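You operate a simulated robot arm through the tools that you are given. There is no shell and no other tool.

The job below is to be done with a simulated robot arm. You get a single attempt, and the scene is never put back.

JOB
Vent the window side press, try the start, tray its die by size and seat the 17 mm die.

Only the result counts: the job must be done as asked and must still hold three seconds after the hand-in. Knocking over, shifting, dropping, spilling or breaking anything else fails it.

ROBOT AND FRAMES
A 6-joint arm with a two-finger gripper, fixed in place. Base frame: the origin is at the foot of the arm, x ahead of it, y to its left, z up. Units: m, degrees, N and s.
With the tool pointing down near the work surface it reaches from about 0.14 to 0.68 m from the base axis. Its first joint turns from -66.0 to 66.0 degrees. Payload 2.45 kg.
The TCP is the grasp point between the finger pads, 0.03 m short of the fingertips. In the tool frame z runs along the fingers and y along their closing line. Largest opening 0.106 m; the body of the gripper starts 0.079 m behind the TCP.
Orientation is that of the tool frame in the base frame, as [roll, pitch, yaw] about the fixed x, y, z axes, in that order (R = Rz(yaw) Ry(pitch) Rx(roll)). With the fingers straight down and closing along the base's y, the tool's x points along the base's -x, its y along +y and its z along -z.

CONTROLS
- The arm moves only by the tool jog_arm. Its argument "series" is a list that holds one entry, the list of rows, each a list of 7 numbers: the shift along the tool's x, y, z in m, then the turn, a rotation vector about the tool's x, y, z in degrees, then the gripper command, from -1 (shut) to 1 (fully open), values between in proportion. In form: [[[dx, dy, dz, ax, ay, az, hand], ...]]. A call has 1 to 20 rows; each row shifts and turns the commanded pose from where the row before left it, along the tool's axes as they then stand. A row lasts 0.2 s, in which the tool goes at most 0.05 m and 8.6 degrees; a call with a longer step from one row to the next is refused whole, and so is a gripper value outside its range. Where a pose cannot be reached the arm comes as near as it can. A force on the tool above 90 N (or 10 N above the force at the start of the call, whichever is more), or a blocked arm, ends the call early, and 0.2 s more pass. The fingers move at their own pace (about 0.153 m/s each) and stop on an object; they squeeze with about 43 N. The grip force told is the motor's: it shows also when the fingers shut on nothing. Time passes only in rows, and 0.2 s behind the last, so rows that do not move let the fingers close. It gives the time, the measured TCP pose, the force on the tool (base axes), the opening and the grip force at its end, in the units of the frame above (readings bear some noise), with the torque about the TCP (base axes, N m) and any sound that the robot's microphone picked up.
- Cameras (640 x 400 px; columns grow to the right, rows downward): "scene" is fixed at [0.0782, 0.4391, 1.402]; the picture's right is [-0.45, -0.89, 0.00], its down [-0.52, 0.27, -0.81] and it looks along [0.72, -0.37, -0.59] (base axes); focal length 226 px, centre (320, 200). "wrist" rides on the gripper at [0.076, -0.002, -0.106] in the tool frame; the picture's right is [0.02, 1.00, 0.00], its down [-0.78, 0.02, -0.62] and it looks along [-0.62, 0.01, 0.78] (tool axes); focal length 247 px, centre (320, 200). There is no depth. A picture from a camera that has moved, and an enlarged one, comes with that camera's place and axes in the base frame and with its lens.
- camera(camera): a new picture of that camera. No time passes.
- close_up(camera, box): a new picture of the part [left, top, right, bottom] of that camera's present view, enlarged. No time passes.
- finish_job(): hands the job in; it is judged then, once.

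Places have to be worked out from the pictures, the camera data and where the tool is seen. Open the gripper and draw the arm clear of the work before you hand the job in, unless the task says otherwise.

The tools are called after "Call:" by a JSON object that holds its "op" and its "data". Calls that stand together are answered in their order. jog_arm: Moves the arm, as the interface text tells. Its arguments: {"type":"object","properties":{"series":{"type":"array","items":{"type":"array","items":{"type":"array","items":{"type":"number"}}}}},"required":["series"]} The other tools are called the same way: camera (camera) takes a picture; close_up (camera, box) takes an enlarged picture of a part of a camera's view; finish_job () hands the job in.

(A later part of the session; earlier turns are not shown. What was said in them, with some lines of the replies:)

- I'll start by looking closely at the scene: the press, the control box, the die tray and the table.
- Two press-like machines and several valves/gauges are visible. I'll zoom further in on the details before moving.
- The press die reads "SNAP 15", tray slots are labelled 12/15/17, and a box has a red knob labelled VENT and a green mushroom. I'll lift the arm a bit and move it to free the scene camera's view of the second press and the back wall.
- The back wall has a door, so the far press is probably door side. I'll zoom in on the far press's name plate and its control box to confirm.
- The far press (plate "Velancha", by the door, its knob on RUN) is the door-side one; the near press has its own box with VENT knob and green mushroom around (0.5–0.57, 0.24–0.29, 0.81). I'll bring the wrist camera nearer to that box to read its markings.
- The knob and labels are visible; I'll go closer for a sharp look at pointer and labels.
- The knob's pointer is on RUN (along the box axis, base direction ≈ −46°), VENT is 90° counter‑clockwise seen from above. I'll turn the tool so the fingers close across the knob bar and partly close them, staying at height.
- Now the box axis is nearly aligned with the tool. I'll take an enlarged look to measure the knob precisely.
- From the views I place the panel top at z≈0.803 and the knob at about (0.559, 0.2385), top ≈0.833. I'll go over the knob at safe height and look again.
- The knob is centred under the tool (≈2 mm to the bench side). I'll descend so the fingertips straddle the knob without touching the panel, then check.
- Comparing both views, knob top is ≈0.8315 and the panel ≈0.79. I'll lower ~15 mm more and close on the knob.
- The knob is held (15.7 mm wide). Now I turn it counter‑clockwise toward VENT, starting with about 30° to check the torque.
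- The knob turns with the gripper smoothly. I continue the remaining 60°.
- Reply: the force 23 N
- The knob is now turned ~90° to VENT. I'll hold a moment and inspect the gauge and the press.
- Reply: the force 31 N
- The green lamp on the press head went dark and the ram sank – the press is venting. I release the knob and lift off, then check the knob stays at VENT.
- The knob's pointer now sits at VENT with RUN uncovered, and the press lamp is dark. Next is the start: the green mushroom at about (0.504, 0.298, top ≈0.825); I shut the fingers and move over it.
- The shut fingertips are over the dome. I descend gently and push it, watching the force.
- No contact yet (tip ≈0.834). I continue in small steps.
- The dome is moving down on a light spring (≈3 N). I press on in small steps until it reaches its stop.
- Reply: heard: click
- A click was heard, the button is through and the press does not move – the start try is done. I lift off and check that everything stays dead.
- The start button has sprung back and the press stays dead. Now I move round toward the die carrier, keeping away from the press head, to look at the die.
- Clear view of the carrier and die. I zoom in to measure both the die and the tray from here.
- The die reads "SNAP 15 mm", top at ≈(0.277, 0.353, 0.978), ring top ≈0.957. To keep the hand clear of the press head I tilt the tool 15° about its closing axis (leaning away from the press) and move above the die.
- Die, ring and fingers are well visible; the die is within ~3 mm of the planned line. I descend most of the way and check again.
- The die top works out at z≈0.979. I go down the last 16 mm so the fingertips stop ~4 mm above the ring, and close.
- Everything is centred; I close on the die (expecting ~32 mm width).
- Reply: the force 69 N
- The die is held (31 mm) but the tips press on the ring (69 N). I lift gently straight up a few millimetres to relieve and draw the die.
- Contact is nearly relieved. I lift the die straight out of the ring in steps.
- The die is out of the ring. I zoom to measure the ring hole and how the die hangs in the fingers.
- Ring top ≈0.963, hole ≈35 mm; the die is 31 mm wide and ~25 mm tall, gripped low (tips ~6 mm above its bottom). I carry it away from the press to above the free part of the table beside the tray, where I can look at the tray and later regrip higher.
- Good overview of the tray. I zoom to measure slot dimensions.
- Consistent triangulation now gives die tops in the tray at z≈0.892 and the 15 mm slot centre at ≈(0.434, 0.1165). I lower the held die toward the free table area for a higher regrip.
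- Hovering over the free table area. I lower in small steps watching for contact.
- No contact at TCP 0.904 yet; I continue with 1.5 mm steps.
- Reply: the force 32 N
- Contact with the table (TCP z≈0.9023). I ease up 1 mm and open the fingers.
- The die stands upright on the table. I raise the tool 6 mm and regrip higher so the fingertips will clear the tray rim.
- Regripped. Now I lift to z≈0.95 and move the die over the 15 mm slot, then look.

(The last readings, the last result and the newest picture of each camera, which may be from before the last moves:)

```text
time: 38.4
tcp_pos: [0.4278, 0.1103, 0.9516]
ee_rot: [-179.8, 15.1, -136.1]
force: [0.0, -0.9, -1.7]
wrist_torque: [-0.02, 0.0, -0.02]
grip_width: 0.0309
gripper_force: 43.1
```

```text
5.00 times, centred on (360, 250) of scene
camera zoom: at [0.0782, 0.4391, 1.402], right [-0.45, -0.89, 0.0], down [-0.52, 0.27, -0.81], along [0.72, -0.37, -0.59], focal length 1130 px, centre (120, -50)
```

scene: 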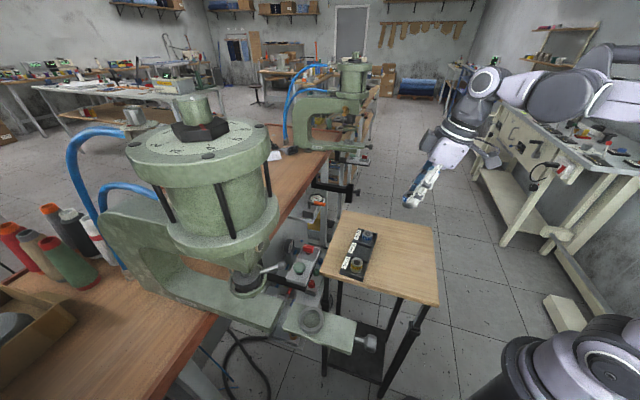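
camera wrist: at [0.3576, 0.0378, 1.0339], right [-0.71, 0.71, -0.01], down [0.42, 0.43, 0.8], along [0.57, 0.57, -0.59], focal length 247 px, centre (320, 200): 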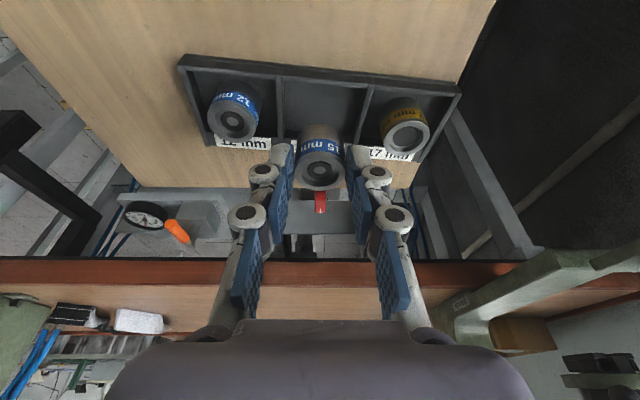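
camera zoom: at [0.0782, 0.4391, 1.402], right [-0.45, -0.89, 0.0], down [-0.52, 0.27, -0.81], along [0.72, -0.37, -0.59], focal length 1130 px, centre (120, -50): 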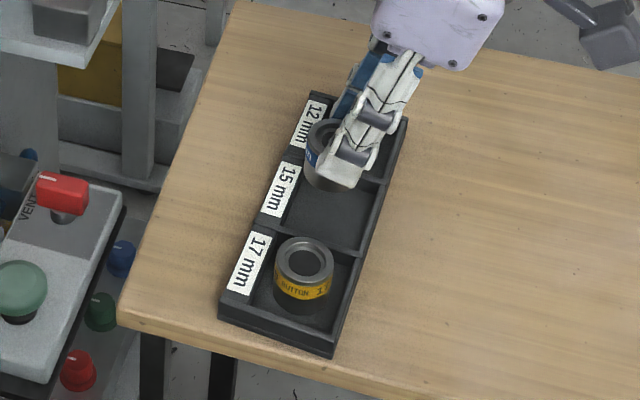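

The held die is centred over the 15 mm slot to within ~1 mm. I lower it most of the way.

Call:
{"op": "jog_arm", "data": {"series": [[[0.0026, 0.001, 0.0097, 0, 0, 0, -1], [0.0026, 0, 0.0097, 0, 0, 0, -1], [0.0021, 0, 0.0077, 0, 0, 0, -1], [0, 0, 0, 0, 0, 0, -1]]]}}

Call:
{"op": "close_up", "data": {"camera": "wrist", "box": [210, 40, 430, 220]}}

Call:
{"op": "close_up", "data": {"camera": "scene", "box": [330, 215, 390, 275]}}

```text
time: 39.4
tcp_pos: [0.4273, 0.1128, 0.921]
ee_rot: [-179.9, 15.1, -136.1]
force: [0.3, 0.3, -2.3]
wrist_torque: [0.0, -0.01, -0.01]
grip_width: 0.0317
gripper_force: 42.7
```

```text
2.22 times, centred on (320, 130) of wrist
camera zoom: at [0.3565, 0.0398, 1.0047], right [-0.71, 0.71, -0.01], down [0.42, 0.43, 0.8], along [0.57, 0.57, -0.59], focal length 549 px, centre (320, 356)
```

zoom: 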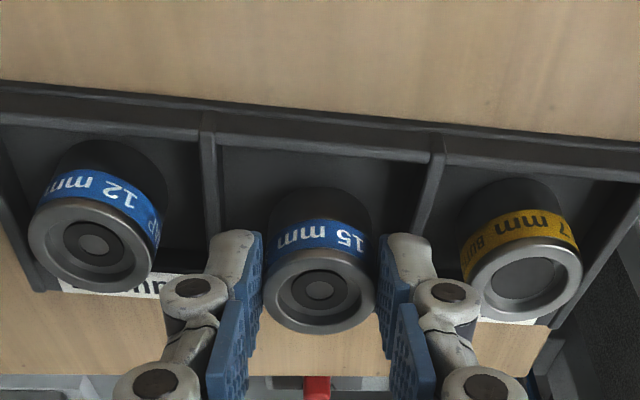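

```text
6.67 times, centred on (360, 245) of scene
camera zoom: at [0.0782, 0.4391, 1.402], right [-0.45, -0.89, 0.0], down [-0.52, 0.27, -0.81], along [0.72, -0.37, -0.59], focal length 1506 px, centre (53, -100)
```

zoom: 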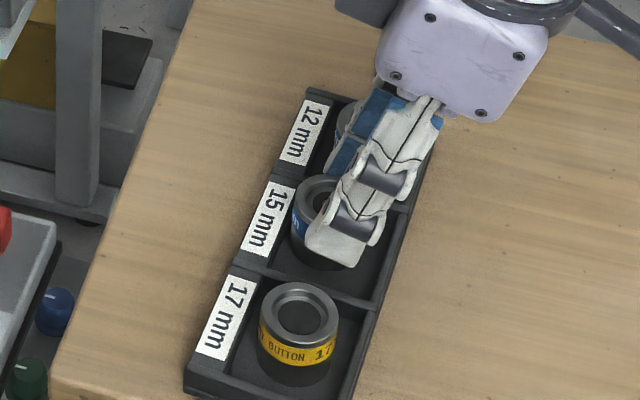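

Aligned in both views. I lower the last few millimetres carefully.

Call:
{"op": "jog_arm", "data": {"series": [[[0.0015, 0, 0.0019, 0, 0, 0, -1], [0.0005, 0, 0.0019, 0, 0, 0, -1], [0, 0, 0, 0, 0, 0, -1]]]}}

```text
time: 40.2
tcp_pos: [0.4265, 0.1107, 0.9179]
ee_rot: [-179.9, 15.2, -136.1]
force: [-0.1, -0.2, -2.5]
wrist_torque: [0.0, 0.0, -0.01]
grip_width: 0.0311
gripper_force: 43.0
```

Call:
{"op": "jog_arm", "data": {"series": [[[0.0004, 0, 0.00145, 0, 0, 0, -1], [0.0004, 0, 0.00145, 0, 0, 0, -1], [0, 0, 0, 0, 0, 0, -1]]]}}

```text
time: 41.0
tcp_pos: [0.4275, 0.1107, 0.9134]
ee_rot: [-179.9, 15.2, -136.1]
force: [0.3, -0.7, -1.7]
wrist_torque: [0.04, 0.02, -0.01]
grip_width: 0.0311
gripper_force: 41.9
```

No contact yet; I continue in 1 mm steps.

Call:
{"op": "jog_arm", "data": {"series": [[[0.0003, 0, 0.001, 0, 0, 0, -1], [0, 0, 0, 0, 0, 0, -1]]]}}

Call:
{"op": "close_up", "data": {"camera": "wrist", "box": [210, 40, 430, 220]}}

Call:
{"op": "close_up", "data": {"camera": "scene", "box": [340, 225, 380, 265]}}

```text
time: 41.6
tcp_pos: [0.4268, 0.1113, 0.9135]
ee_rot: [-180.0, 15.1, -136.1]
force: [-3.0, -2.9, 19.5]
wrist_torque: [0.03, -0.07, -0.03]
grip_width: 0.031
gripper_force: 43.4
```

```text
2.22 times, centred on (320, 130) of wrist
camera zoom: at [0.3561, 0.0389, 0.9965], right [-0.71, 0.71, -0.01], down [0.42, 0.42, 0.8], along [0.57, 0.57, -0.59], focal length 549 px, centre (320, 356)
```

zoom: 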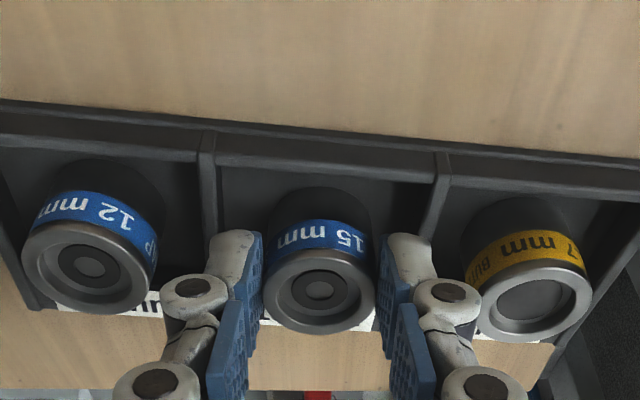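

```text
10.00 times, centred on (360, 245) of scene
camera zoom: at [0.0778, 0.4389, 1.4021], right [-0.45, -0.89, 0.0], down [-0.52, 0.27, -0.81], along [0.72, -0.37, -0.59], focal length 2259 px, centre (-80, -250)
```

zoom: 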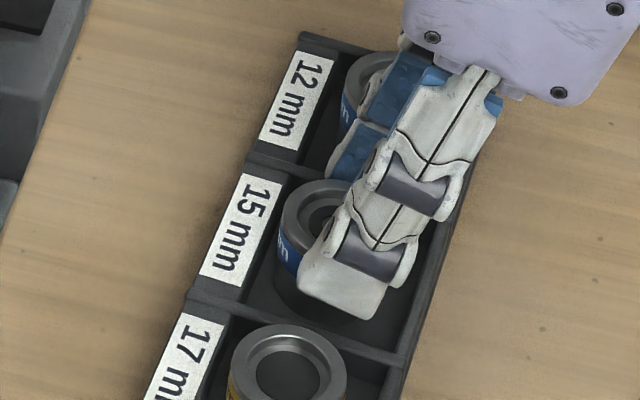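

Contact at the predicted height (die on the slot floor). I ease off slightly, open the fingers by ~5 mm per side and lift away.

Call:
{"op": "jog_arm", "data": {"series": [[[-0.0002, 0, -0.0006, 0, 0, 0, -1], [0, 0, 0, 0, 0, 0, -0.36], [0, 0, 0, 0, 0, 0, -0.28], [0, 0, 0, 0, 0, 0, -0.22], [0, 0, 0, 0, 0, 0, -0.22]]]}}

Call:
{"op": "close_up", "data": {"camera": "wrist", "box": [210, 40, 430, 220]}}

Call:
{"op": "close_up", "data": {"camera": "scene", "box": [340, 225, 380, 265]}}

```text
time: 42.8
tcp_pos: [0.4272, 0.1116, 0.9128]
ee_rot: [-179.9, 15.2, -136.1]
force: [-0.6, 0.7, 0.4]
wrist_torque: [-0.04, -0.03, -0.01]
grip_width: 0.0417
gripper_force: 0.1
```

```text
2.22 times, centred on (320, 130) of wrist
camera zoom: at [0.3561, 0.0391, 0.9967], right [-0.71, 0.71, -0.01], down [0.42, 0.43, 0.8], along [0.57, 0.57, -0.59], focal length 549 px, centre (320, 356)
```

zoom: 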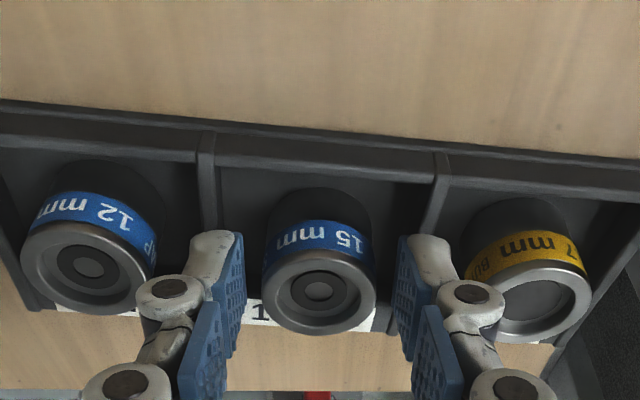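

```text
10.00 times, centred on (360, 245) of scene
camera zoom: at [0.0782, 0.4391, 1.402], right [-0.45, -0.89, 0.0], down [-0.52, 0.27, -0.81], along [0.72, -0.37, -0.59], focal length 2259 px, centre (-80, -250)
```

zoom: 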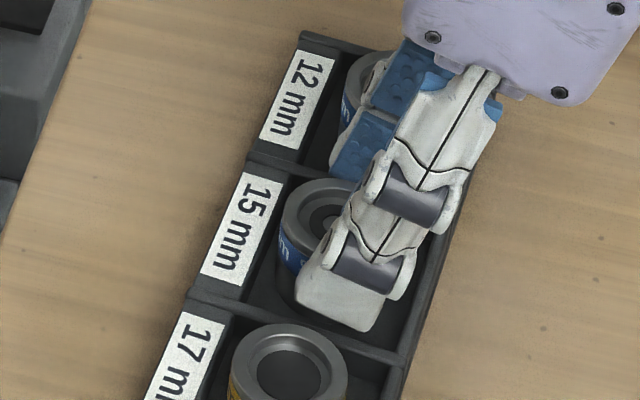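

The 15 mm die stands in its slot. I lift off and move across to the 17 mm die.

Call:
{"op": "jog_arm", "data": {"series": [[[-0.0031, 0, -0.0116, 0, 0, 0, -0.22], [-0.0047, 0, -0.0174, 0, 0, 0, -0.22], [-0.0047, 0, -0.0174, 0, 0, 0, -0.22], [-0.0026, 0.0303, 0.0007, 0, 0, 0, -0.1], [-0.0026, 0.0304, 0.0007, 0, 0, 0, -0.1], [0, 0, 0, 0, 0, 0, -0.1]]]}}

Call:
{"op": "close_up", "data": {"camera": "wrist", "box": [180, 40, 430, 220]}}

Call:
{"op": "close_up", "data": {"camera": "scene", "box": [320, 210, 400, 290]}}

```text
time: 44.2
tcp_pos: [0.389, 0.1591, 0.9607]
ee_rot: [-179.8, 15.1, -136.2]
force: [0.1, -0.8, 0.3]
wrist_torque: [-0.04, 0.01, -0.02]
grip_width: 0.0476
gripper_force: 0.1
```

```text
2.22 times, centred on (305, 130) of wrist
camera zoom: at [0.3176, 0.0865, 1.0444], right [-0.71, 0.71, -0.01], down [0.42, 0.43, 0.8], along [0.57, 0.57, -0.59], focal length 549 px, centre (353, 356)
```

zoom: 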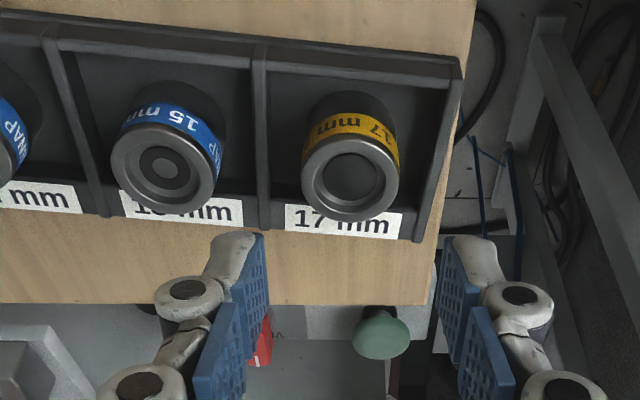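

```text
5.00 times, centred on (360, 250) of scene
camera zoom: at [0.0782, 0.4391, 1.402], right [-0.45, -0.89, 0.0], down [-0.52, 0.27, -0.81], along [0.72, -0.37, -0.59], focal length 1130 px, centre (120, -50)
```

zoom: 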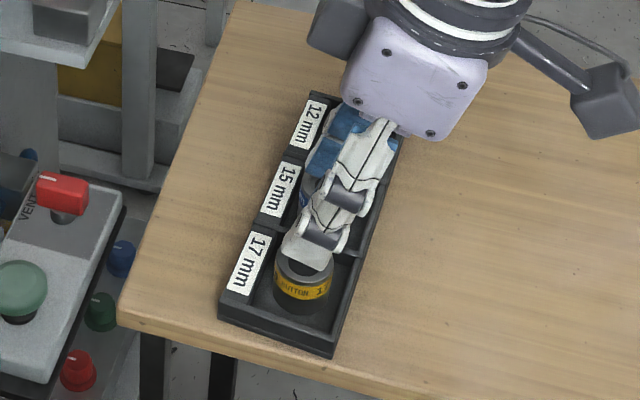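

The 17 mm die is centred between the fingers. I descend to the same grip height as for the 15 mm die and check before closing.

Call:
{"op": "jog_arm", "data": {"series": [[[0.0037, -0.0003, 0.0154, 0, 0, 0, -0.1], [0.0037, -0.0003, 0.0154, 0, 0, 0, -0.1], [0.0034, -0.0003, 0.0146, 0, 0, 0, -0.1], [0, 0, 0, 0, 0, 0, -0.1]]]}}

Call:
{"op": "close_up", "data": {"camera": "wrist", "box": [210, 40, 430, 220]}}

Call:
{"op": "close_up", "data": {"camera": "scene", "box": [340, 240, 380, 280]}}

```text
time: 45.2
tcp_pos: [0.3909, 0.1592, 0.916]
ee_rot: [-179.9, 15.0, -136.1]
force: [0.0, -0.4, -0.5]
wrist_torque: [0.05, -0.01, -0.01]
grip_width: 0.0475
gripper_force: 0.0
```

```text
2.22 times, centred on (320, 130) of wrist
camera zoom: at [0.3199, 0.0866, 0.998], right [-0.71, 0.71, -0.01], down [0.42, 0.43, 0.8], along [0.57, 0.57, -0.59], focal length 549 px, centre (320, 356)
```

zoom: 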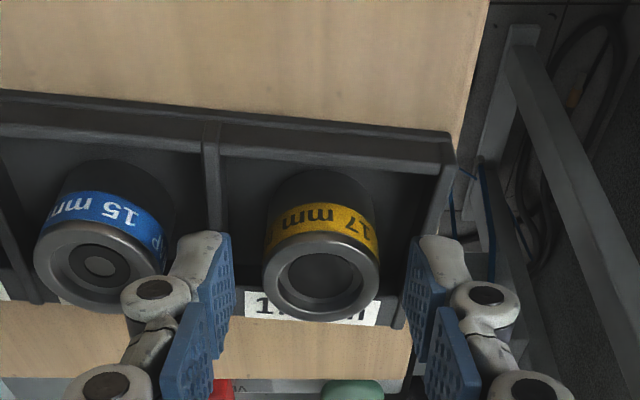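

```text
10.00 times, centred on (360, 260) of scene
camera zoom: at [0.0782, 0.4391, 1.402], right [-0.45, -0.89, 0.0], down [-0.52, 0.27, -0.81], along [0.72, -0.37, -0.59], focal length 2259 px, centre (-80, -400)
```

zoom: 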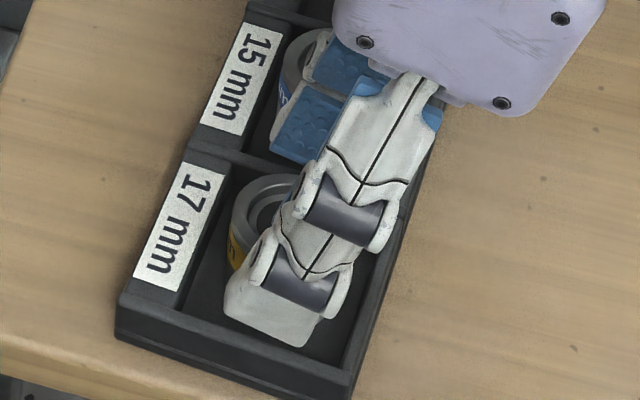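

Aligned; I close on the 17 mm die.

Call:
{"op": "jog_arm", "data": {"series": [[[0.0003, 0, 0.001, 0, 0, 0, -0.1], [0, 0, 0, 0, 0, 0, -0.3], [0, 0, 0, 0, 0, 0, -0.6], [0, 0, 0, 0, 0, 0, -1], [0, 0, 0, 0, 0, 0, -1]]]}}

Call:
{"op": "close_up", "data": {"camera": "wrist", "box": [210, 40, 430, 220]}}

```text
time: 46.4
tcp_pos: [0.3903, 0.1582, 0.9138]
ee_rot: [-179.9, 15.1, -136.2]
force: [-1.0, -0.1, 2.8]
wrist_torque: [0.03, -0.05, -0.02]
grip_width: 0.0311
gripper_force: 43.0
```

```text
2.22 times, centred on (320, 130) of wrist
camera zoom: at [0.32, 0.0865, 0.9973], right [-0.71, 0.71, -0.01], down [0.42, 0.43, 0.8], along [0.57, 0.57, -0.59], focal length 549 px, centre (320, 356)
```

zoom: 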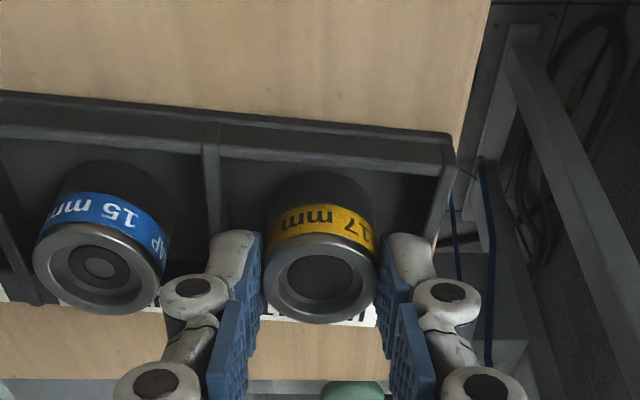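

The 17 mm die is gripped (31 mm). I lift it straight out and carry it back round toward the press carrier at safe height.

Call:
{"op": "jog_arm", "data": {"series": [[[-0.0013, 0, -0.0048, 0, 0, 0, -1], [-0.0026, 0, -0.0097, 0, 0, 0, -1], [-0.0104, 0, -0.0386, 0, 0, 0, -1], [-0.0104, 0, -0.0386, 0, 0, 0, -1], [-0.0104, 0, -0.0386, 0, 0, 0, -1], [-0.0104, 0, -0.0386, 0, 0, 0, -1], [-0.0078, 0, -0.029, 0, 0, 0, -1], [0.0106, 0.039, -0.0029, 0, 0, 0, -1], [0.0106, 0.039, -0.0029, 0, 0, 0, -1], [0.0106, 0.039, -0.0029, 0, 0, 0, -1], [0.0106, 0.039, -0.0029, 0, 0, 0, -1], [0, 0, 0, 0, 0, 0, -1]]]}}

Call:
{"op": "camera", "data": {"camera": "wrist"}}

Call:
{"op": "camera", "data": {"camera": "scene"}}

Call:
{"op": "close_up", "data": {"camera": "scene", "box": [320, 210, 400, 290]}}

```text
time: 49.0
tcp_pos: [0.2509, 0.239, 1.1207]
ee_rot: [-179.9, 15.0, -136.1]
force: [1.2, 0.2, -2.1]
wrist_torque: [-0.01, 0.01, -0.02]
grip_width: 0.031
gripper_force: 42.9
```

```text
taken
camera wrist: at [0.1797, 0.1666, 1.2036], right [-0.71, 0.71, -0.01], down [0.42, 0.43, 0.8], along [0.57, 0.57, -0.59], focal length 247 px, centre (320, 200)
```

wrist: 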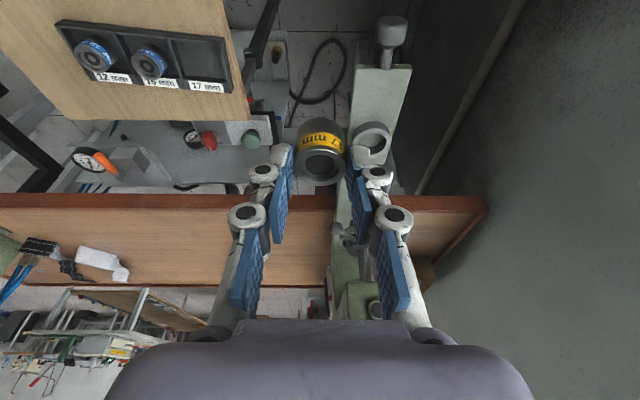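

```text
taken
```

scene: 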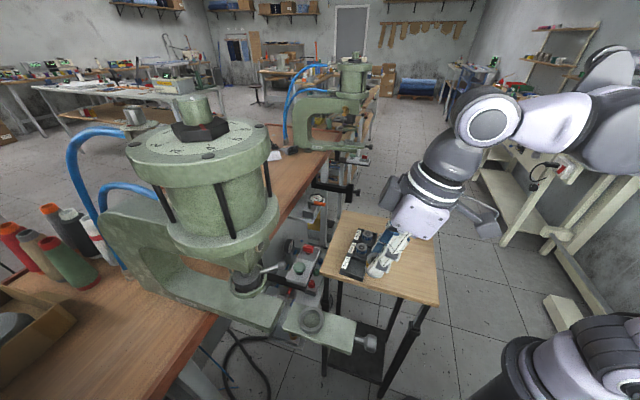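

```text
5.00 times, centred on (360, 250) of scene
camera zoom: at [0.0782, 0.4391, 1.402], right [-0.45, -0.89, 0.0], down [-0.52, 0.27, -0.81], along [0.72, -0.37, -0.59], focal length 1130 px, centre (120, -50)
```

zoom: 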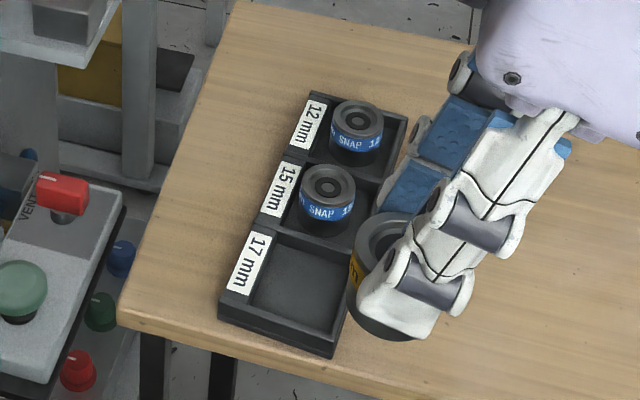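

The tray shows 12 and 15 in place and the 17 slot empty. I bring the 17 mm die over the ring and check alignment.

Call:
{"op": "jog_arm", "data": {"series": [[[-0.0188, 0.0164, 0.0208, 0, 0, 0, -1], [-0.0188, 0.0164, 0.0208, 0, 0, 0, -1], [-0.0188, 0.0164, 0.0208, 0, 0, 0, -1], [-0.0187, 0.0163, 0.0207, 0, 0, 0, -1], [0, 0, 0, 0, 0, 0, -1]]]}}

Call:
{"op": "close_up", "data": {"camera": "wrist", "box": [250, 50, 390, 220]}}

Call:
{"op": "close_up", "data": {"camera": "scene", "box": [270, 260, 370, 350]}}

```text
time: 50.2
tcp_pos: [0.2724, 0.3538, 1.0577]
ee_rot: [-179.8, 15.1, -136.1]
force: [-0.5, -0.1, -1.8]
wrist_torque: [0.01, 0.03, -0.01]
grip_width: 0.031
gripper_force: 42.6
```

```text
2.35 times, centred on (320, 135) of wrist
camera zoom: at [0.2011, 0.2809, 1.1407], right [-0.71, 0.71, -0.01], down [0.42, 0.43, 0.8], along [0.57, 0.57, -0.59], focal length 581 px, centre (320, 353)
```

zoom: 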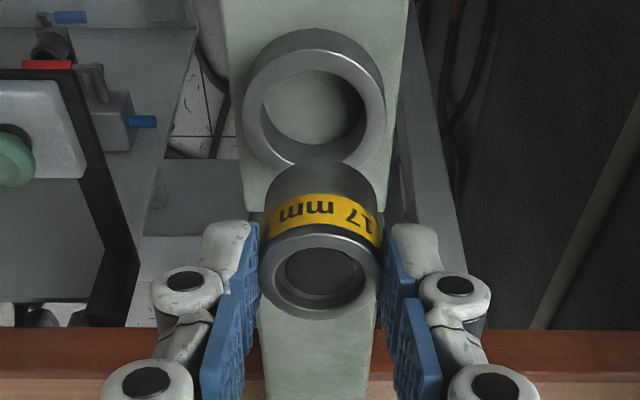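

```text
4.44 times, centred on (320, 305) of scene
camera zoom: at [0.0782, 0.4391, 1.402], right [-0.45, -0.89, 0.0], down [-0.52, 0.27, -0.81], along [0.72, -0.37, -0.59], focal length 1004 px, centre (320, -267)
```

zoom: 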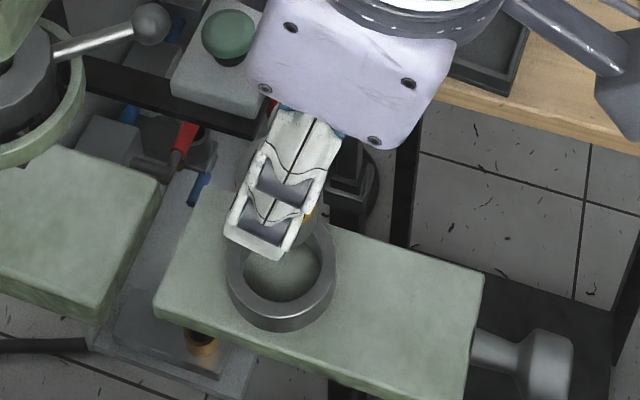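

The die is ~2.4 mm too far to the right and ~1 mm too far forward relative to the ring. I correct that while descending to just above the ring.

Call:
{"op": "jog_arm", "data": {"series": [[[0.0041, -0.0008, 0.0136, 0, 0, 0, -1], [0.0041, -0.0008, 0.0136, 0, 0, 0, -1], [0.0036, -0.0008, 0.0117, 0, 0, 0, -1], [0, 0, 0, 0, 0, 0, -1]]]}}

Call:
{"op": "close_up", "data": {"camera": "wrist", "box": [250, 50, 390, 220]}}

Call:
{"op": "close_up", "data": {"camera": "scene", "box": [280, 280, 350, 350]}}

```text
time: 51.2
tcp_pos: [0.273, 0.3498, 1.0164]
ee_rot: [-179.8, 15.1, -136.1]
force: [0.2, -0.7, -1.9]
wrist_torque: [-0.01, 0.01, 0.0]
grip_width: 0.0309
gripper_force: 43.0
```

```text
2.35 times, centred on (320, 135) of wrist
camera zoom: at [0.2023, 0.2768, 1.1004], right [-0.71, 0.71, -0.01], down [0.42, 0.43, 0.8], along [0.57, 0.57, -0.59], focal length 581 px, centre (320, 353)
```

zoom: 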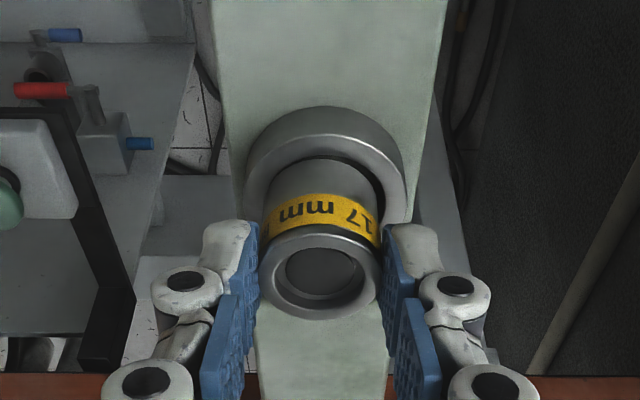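

```text
5.71 times, centred on (315, 315) of scene
camera zoom: at [0.0782, 0.4391, 1.402], right [-0.45, -0.89, 0.0], down [-0.52, 0.27, -0.81], along [0.72, -0.37, -0.59], focal length 1291 px, centre (349, -457)
```

zoom: 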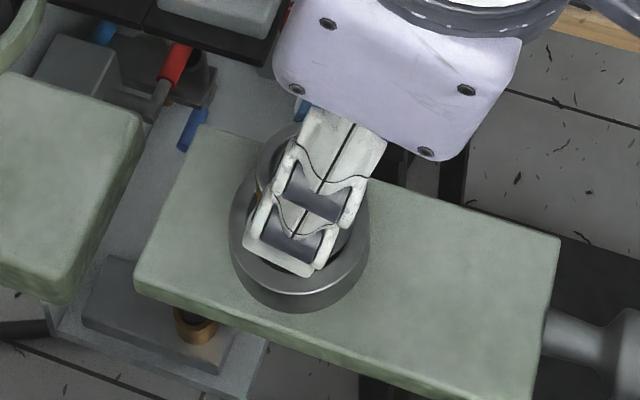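

Alignment is within about 1 mm (needs ~1 mm to the right). I continue down in small steps into the ring.

Call:
{"op": "jog_arm", "data": {"series": [[[0.0005, 0.001, 0.0019, 0, 0, 0, -1], [0.0005, 0, 0.0019, 0, 0, 0, -1], [0.0005, 0, 0.0019, 0, 0, 0, -1], [0, 0, 0, 0, 0, 0, -1]]]}}

Call:
{"op": "close_up", "data": {"camera": "wrist", "box": [250, 50, 390, 220]}}

```text
time: 52.2
tcp_pos: [0.272, 0.3492, 1.0117]
ee_rot: [-179.9, 15.1, -136.1]
force: [-0.5, 0.7, -1.4]
wrist_torque: [-0.01, 0.01, 0.02]
grip_width: 0.0311
gripper_force: 42.8
```

```text
2.35 times, centred on (320, 135) of wrist
camera zoom: at [0.2013, 0.2777, 1.095], right [-0.71, 0.71, -0.01], down [0.42, 0.43, 0.8], along [0.57, 0.57, -0.59], focal length 581 px, centre (320, 353)
```

zoom: 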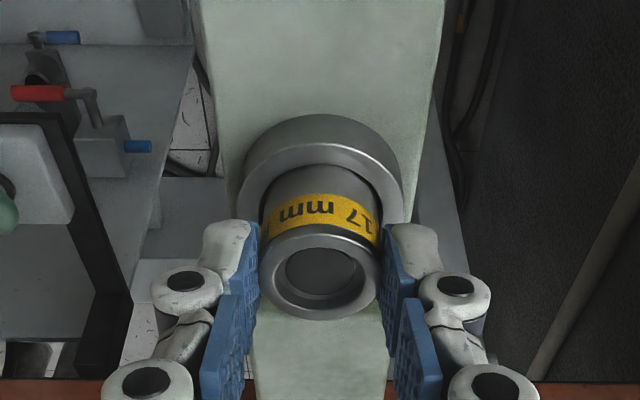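

Call:
{"op": "close_up", "data": {"camera": "wrist", "box": [280, 90, 365, 150]}}

Call:
{"op": "close_up", "data": {"camera": "scene", "box": [295, 295, 335, 335]}}

```text
6.67 times, centred on (322, 120) of wrist
camera zoom: at [0.2013, 0.2777, 1.095], right [-0.71, 0.71, -0.01], down [0.42, 0.43, 0.8], along [0.57, 0.57, -0.59], focal length 1646 px, centre (303, 733)
```

zoom: 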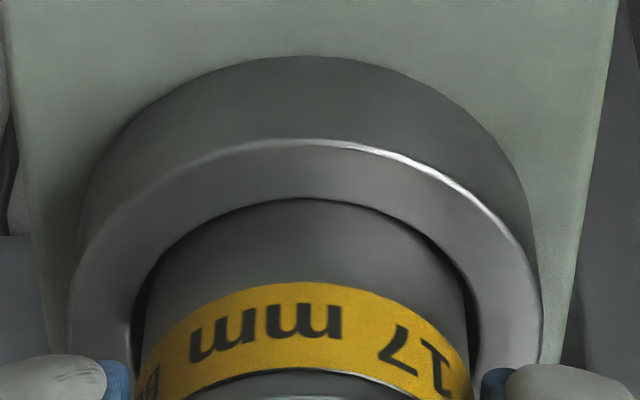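

```text
10.00 times, centred on (315, 315) of scene
camera zoom: at [0.0782, 0.4391, 1.402], right [-0.45, -0.89, 0.0], down [-0.52, 0.27, -0.81], along [0.72, -0.37, -0.59], focal length 2259 px, centre (370, -950)
```

zoom: 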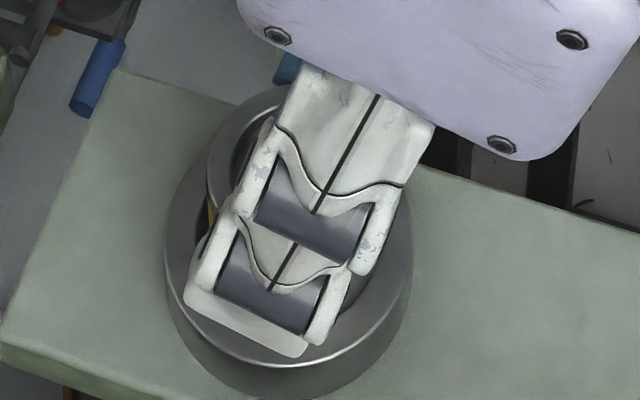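

Gaps on both sides of the die look symmetric. I continue down slowly.

Call:
{"op": "jog_arm", "data": {"series": [[[0.0004, 0, 0.00145, 0, 0, 0, -1], [0.0004, 0, 0.00145, 0, 0, 0, -1], [0, 0, 0, 0, 0, 0, -1]]]}}

```text
time: 53.0
tcp_pos: [0.273, 0.3492, 1.0081]
ee_rot: [-179.8, 15.1, -136.0]
force: [0.4, -0.1, -1.1]
wrist_torque: [0.01, 0.02, 0.0]
grip_width: 0.0311
gripper_force: 42.9
```

Call:
{"op": "jog_arm", "data": {"series": [[[0.0004, 0, 0.00145, 0, 0, 0, -1], [0.0004, 0, 0.00145, 0, 0, 0, -1], [0, 0, 0, 0, 0, 0, -1]]]}}

Call:
{"op": "close_up", "data": {"camera": "wrist", "box": [250, 50, 390, 220]}}

```text
time: 53.8
tcp_pos: [0.2731, 0.3515, 1.005]
ee_rot: [-179.9, 15.1, -136.1]
force: [-0.4, 0.5, -1.6]
wrist_torque: [0.0, 0.01, 0.01]
grip_width: 0.0309
gripper_force: 43.4
```

```text
2.35 times, centred on (320, 135) of wrist
camera zoom: at [0.2022, 0.279, 1.0886], right [-0.71, 0.71, -0.01], down [0.42, 0.43, 0.8], along [0.57, 0.57, -0.59], focal length 581 px, centre (320, 353)
```

zoom: 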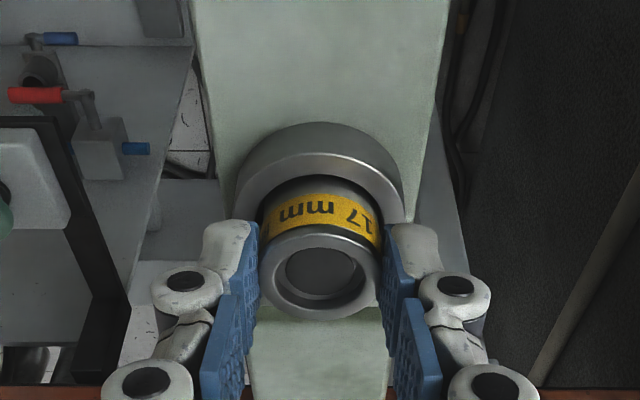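

The die is entering the ring freely. I continue in 1 mm steps until it bottoms.

Call:
{"op": "jog_arm", "data": {"series": [[[0.0003, 0, 0.001, 0, 0, 0, -1], [0.0003, 0, 0.001, 0, 0, 0, -1], [0, 0, 0, 0, 0, 0, -1]]]}}

```text
time: 54.6
tcp_pos: [0.2733, 0.3527, 1.0027]
ee_rot: [-180.0, 15.1, -136.1]
force: [-0.6, 0.7, -1.5]
wrist_torque: [-0.04, 0.03, -0.01]
grip_width: 0.0315
gripper_force: 43.0
```

Call:
{"op": "jog_arm", "data": {"series": [[[0.0003, 0, 0.001, 0, 0, 0, -1], [0, 0, 0, 0, 0, 0, -1]]]}}

```text
time: 55.2
tcp_pos: [0.2749, 0.3515, 1.0027]
ee_rot: [-179.9, 15.1, -136.2]
force: [0.7, 0.6, -1.5]
wrist_torque: [-0.04, 0.0, 0.03]
grip_width: 0.031
gripper_force: 42.7
```

Still no contact (TCP ≈1.002). I go on in 1 mm steps.

Call:
{"op": "jog_arm", "data": {"series": [[[0.0003, 0, 0.001, 0, 0, 0, -1], [0, 0, 0, 0, 0, 0, -1]]]}}

Call:
{"op": "close_up", "data": {"camera": "wrist", "box": [250, 50, 390, 220]}}

Call:
{"op": "close_up", "data": {"camera": "scene", "box": [295, 295, 335, 335]}}

```text
time: 55.8
tcp_pos: [0.2734, 0.3511, 1.002]
ee_rot: [-179.8, 15.1, -136.1]
force: [-0.1, -0.4, -2.1]
wrist_torque: [0.0, 0.01, -0.01]
grip_width: 0.0308
gripper_force: 42.9
```

```text
2.35 times, centred on (320, 135) of wrist
camera zoom: at [0.2024, 0.2792, 1.0848], right [-0.71, 0.71, -0.01], down [0.42, 0.43, 0.8], along [0.57, 0.57, -0.59], focal length 581 px, centre (320, 353)
```

zoom: 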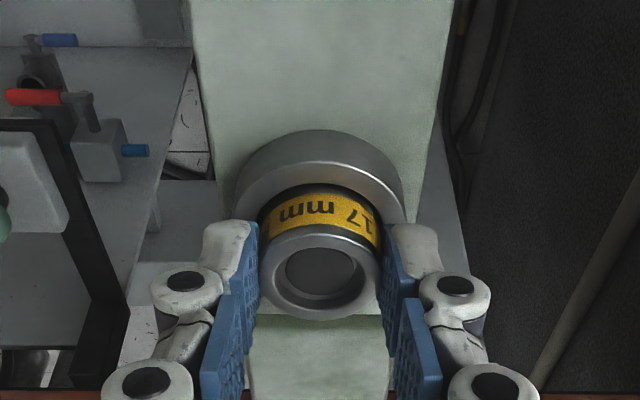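

```text
10.00 times, centred on (315, 315) of scene
camera zoom: at [0.0782, 0.4391, 1.402], right [-0.45, -0.89, 0.0], down [-0.52, 0.27, -0.81], along [0.72, -0.37, -0.59], focal length 2259 px, centre (370, -950)
```

zoom: 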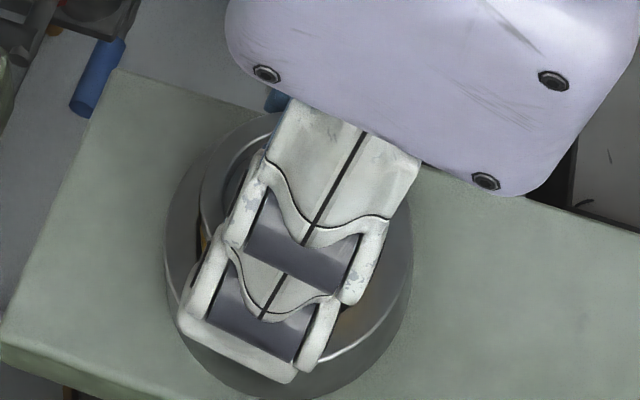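

Call:
{"op": "jog_arm", "data": {"series": [[[0.0003, 0, 0.001, 0, 0, 0, -1], [0, 0, 0, 0, 0, 0, -1]]]}}

```text
time: 56.4
tcp_pos: [0.2728, 0.3513, 1.0005]
ee_rot: [-179.9, 15.3, -136.0]
force: [-2.1, 0.5, 16.4]
wrist_torque: [-0.05, -0.12, 0.04]
grip_width: 0.0309
gripper_force: 42.9
```

The die has bottomed (16 N at TCP ≈1.0005, well above the height where fingertips would touch the ring). I ease off and open.

Call:
{"op": "jog_arm", "data": {"series": [[[-0.0001, 0, -0.0004, 0, 0, 0, -1], [0, 0, 0, 0, 0, 0, -0.36], [0, 0, 0, 0, 0, 0, -0.25], [0, 0, 0, 0, 0, 0, -0.1], [0, 0, 0, 0, 0, 0, -0.1]]]}}

Call:
{"op": "close_up", "data": {"camera": "wrist", "box": [250, 50, 390, 220]}}

Call:
{"op": "close_up", "data": {"camera": "scene", "box": [280, 280, 350, 350]}}

```text
time: 57.6
tcp_pos: [0.2732, 0.3521, 1.0004]
ee_rot: [-179.9, 15.1, -136.1]
force: [0.4, -0.2, -0.2]
wrist_torque: [-0.02, 0.03, 0.01]
grip_width: 0.0476
gripper_force: 0.0
```

```text
2.35 times, centred on (320, 135) of wrist
camera zoom: at [0.2021, 0.2786, 1.0838], right [-0.71, 0.71, -0.01], down [0.42, 0.43, 0.8], along [0.57, 0.57, -0.59], focal length 581 px, centre (320, 353)
```

zoom: 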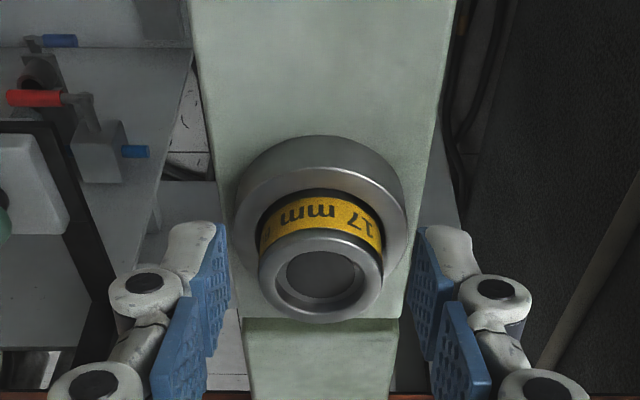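

```text
5.71 times, centred on (315, 315) of scene
camera zoom: at [0.0782, 0.4391, 1.402], right [-0.45, -0.89, 0.0], down [-0.52, 0.27, -0.81], along [0.72, -0.37, -0.59], focal length 1291 px, centre (349, -457)
```

zoom: 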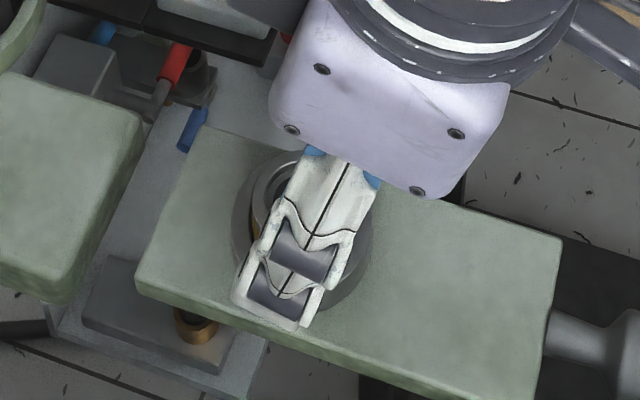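

The 17 mm die sits in the ring like the 15 mm one did. I lift straight up and withdraw from the press.

Call:
{"op": "jog_arm", "data": {"series": [[[-0.0026, 0, -0.0097, 0, 0, 0, -0.1], [-0.0052, 0, -0.0193, 0, 0, 0, -0.1], [-0.0078, 0, -0.029, 0, 0, 0, -0.1], [-0.0078, 0, -0.029, 0, 0, 0, -0.1], [-0.0078, 0, -0.029, 0, 0, 0, -0.1], [0.0326, -0.019, -0.0088, 0, 0, 0, -0.1], [0.0326, -0.019, -0.0088, 0, 0, 0, -0.1], [0.0326, -0.019, -0.0088, 0, 0, 0, -0.1], [0, 0, 0, 0, 0, 0, -0.1]]]}}

Call:
{"op": "camera", "data": {"camera": "wrist"}}

Call:
{"op": "camera", "data": {"camera": "scene"}}

Call:
{"op": "close_up", "data": {"camera": "scene", "box": [270, 280, 350, 350]}}

Call:
{"op": "close_up", "data": {"camera": "wrist", "box": [320, 90, 420, 180]}}

```text
time: 59.6
tcp_pos: [0.2418, 0.2395, 1.1224]
ee_rot: [-179.9, 15.2, -136.1]
force: [0.3, 0.2, 0.4]
wrist_torque: [-0.01, 0.0, -0.01]
grip_width: 0.0477
gripper_force: 0.1
```

```text
taken
camera wrist: at [0.1706, 0.1659, 1.2052], right [-0.71, 0.71, -0.01], down [0.42, 0.43, 0.8], along [0.57, 0.57, -0.59], focal length 247 px, centre (320, 200)
```

wrist: 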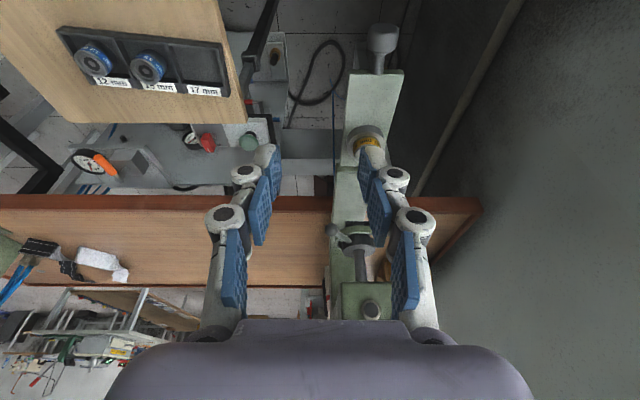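

```text
taken
```

scene: 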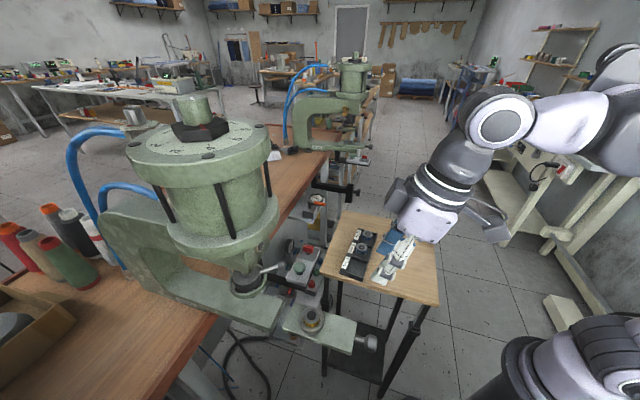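

```text
5.71 times, centred on (310, 315) of scene
camera zoom: at [0.0782, 0.4391, 1.402], right [-0.45, -0.89, 0.0], down [-0.52, 0.27, -0.81], along [0.72, -0.37, -0.59], focal length 1291 px, centre (377, -457)
```

zoom: 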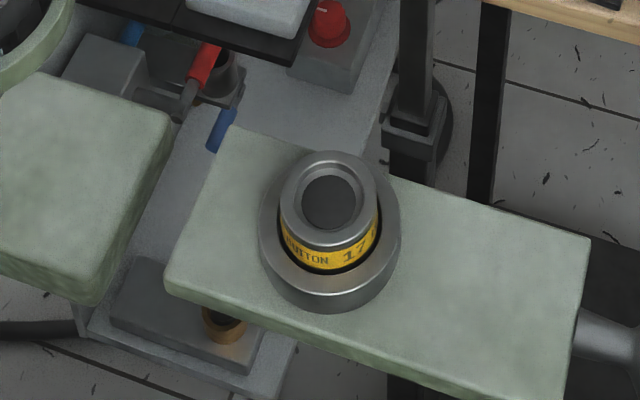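

```text
4.44 times, centred on (370, 135) of wrist
camera zoom: at [0.1706, 0.1659, 1.2052], right [-0.71, 0.71, -0.01], down [0.42, 0.43, 0.8], along [0.57, 0.57, -0.59], focal length 1098 px, centre (98, 489)
```

zoom: 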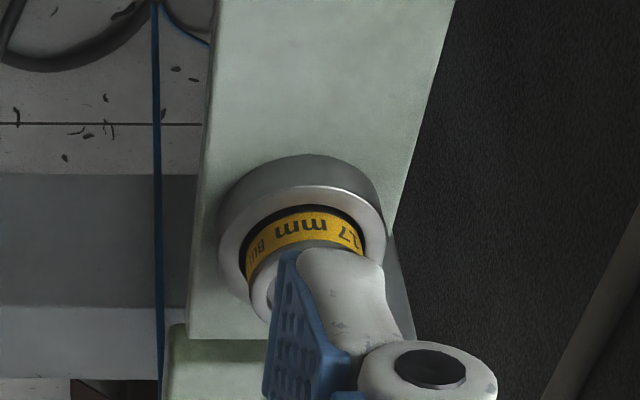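

The yellow "BUTTON 17" die sits level in the ring at the same height as the old one; tray holds 12 and 15. I raise and withdraw the arm, straighten and open the gripper, then verify everything once more.

Call:
{"op": "jog_arm", "data": {"series": [[[0.0052, -0.0285, -0.0221, 0, 0, 0, -0.1], [0.0052, -0.0285, -0.0221, 0, 0, 0, -0.1], [0.0052, -0.0285, -0.0221, 0, 0, 0, 0], [0.0052, -0.0285, -0.0221, 0, 0, 0, 0.3], [0.0052, -0.0285, -0.0221, 0, 0, 0, 0.6], [0, 0, 0, 0, 7.5, 0, 1], [0, 0, 0, 0, 7.5, 0, 1], [0, 0, 0, 0, 0, 0, 1], [0, 0, 0, 0, 0, 0, 1]]]}}

Call:
{"op": "camera", "data": {"camera": "scene"}}

Call:
{"op": "close_up", "data": {"camera": "scene", "box": [220, 220, 340, 340]}}

Call:
{"op": "close_up", "data": {"camera": "scene", "box": [320, 210, 400, 290]}}

Call:
{"op": "camera", "data": {"camera": "wrist"}}

```text
time: 61.6
tcp_pos: [0.3005, 0.0995, 1.2216]
ee_rot: [-179.9, 0.0, -136.2]
force: [0.3, -0.7, -0.1]
wrist_torque: [-0.02, -0.02, 0.02]
grip_width: 0.1058
gripper_force: 0.0
```

```text
taken
```

scene: 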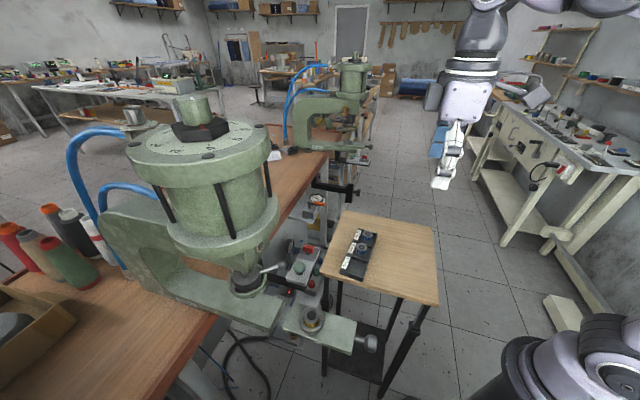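

```text
3.33 times, centred on (280, 280) of scene
camera zoom: at [0.0782, 0.4391, 1.402], right [-0.45, -0.89, 0.0], down [-0.52, 0.27, -0.81], along [0.72, -0.37, -0.59], focal length 753 px, centre (453, -67)
```

zoom: 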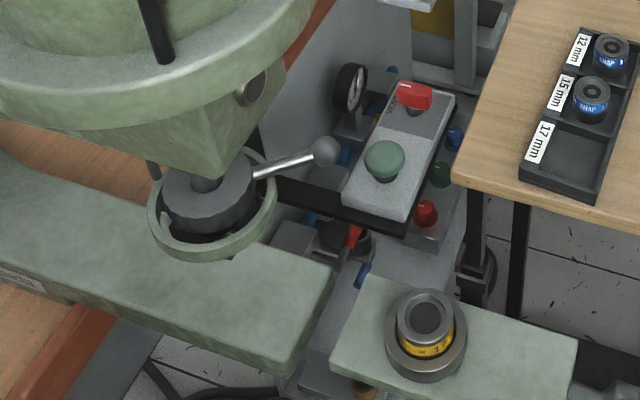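

```text
5.00 times, centred on (360, 250) of scene
camera zoom: at [0.0782, 0.4391, 1.402], right [-0.45, -0.89, 0.0], down [-0.52, 0.27, -0.81], along [0.72, -0.37, -0.59], focal length 1130 px, centre (120, -50)
```

zoom: 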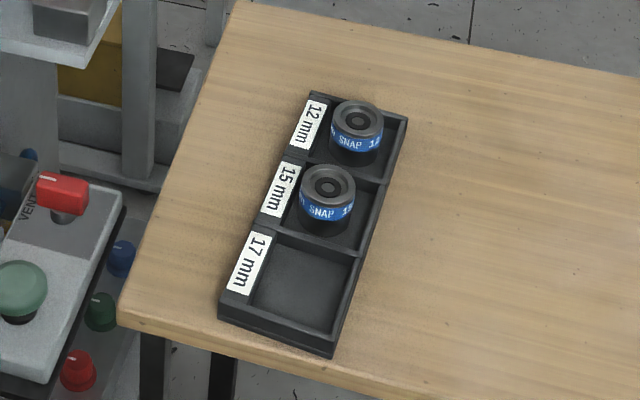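

```text
taken
camera wrist: at [0.2469, 0.0447, 1.3281], right [-0.71, 0.71, 0.0], down [0.55, 0.56, 0.62], along [0.44, 0.44, -0.78], focal length 247 px, centre (320, 200)
```

wrist: 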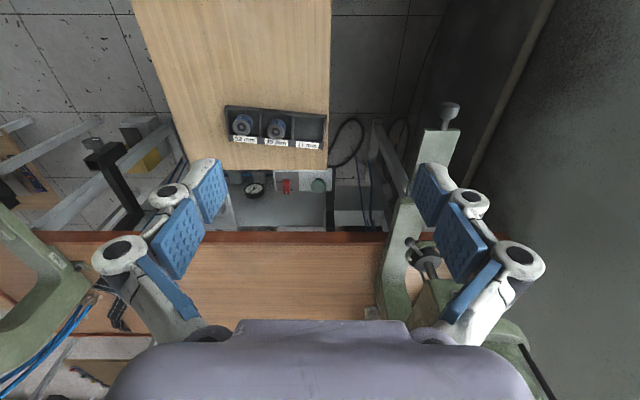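

Everything is as asked: the knob is at VENT with the lamp dark, and the start was pressed (a click, no movement). The 15 mm die stands in the 15 mm slot, the 17 mm die is seated in the carrier ring, and the arm is open and clear. I hand the job in.

Call:
{"op": "finish_job", "data": {}}

```text
The job is handed in.
```

The job is handed in; no verdict came back, so this is what I saw at the end.

- **Vent:** I turned the red knob on the near press's control box from RUN to VENT. The green lamp on the press head went dark and the ram sank, and both stayed that way.
- **Which press:** I took the near press as the window side one. The other press stands at the door end and is out of reach, but I never saw a window or a label that said so.
- **Start:** I pressed the green mushroom button until it clicked. The press did not move, and the button sprang back.
- **15 mm die:** The press's die was marked "SNAP 15 mm". It now stands in the 15 mm slot of the tray. I set it down on the table once on the way, to grip it higher.
- **17 mm die:** The "BUTTON 17" die sits level in the carrier ring, at the same height the old one did.

While gripping the old die, the fingertips pressed on the ring with about 69 N. Comparing pictures, the carrier may have slid about 1.5 mm toward the press; the tray looked unmoved. The arm is clear with the gripper open.
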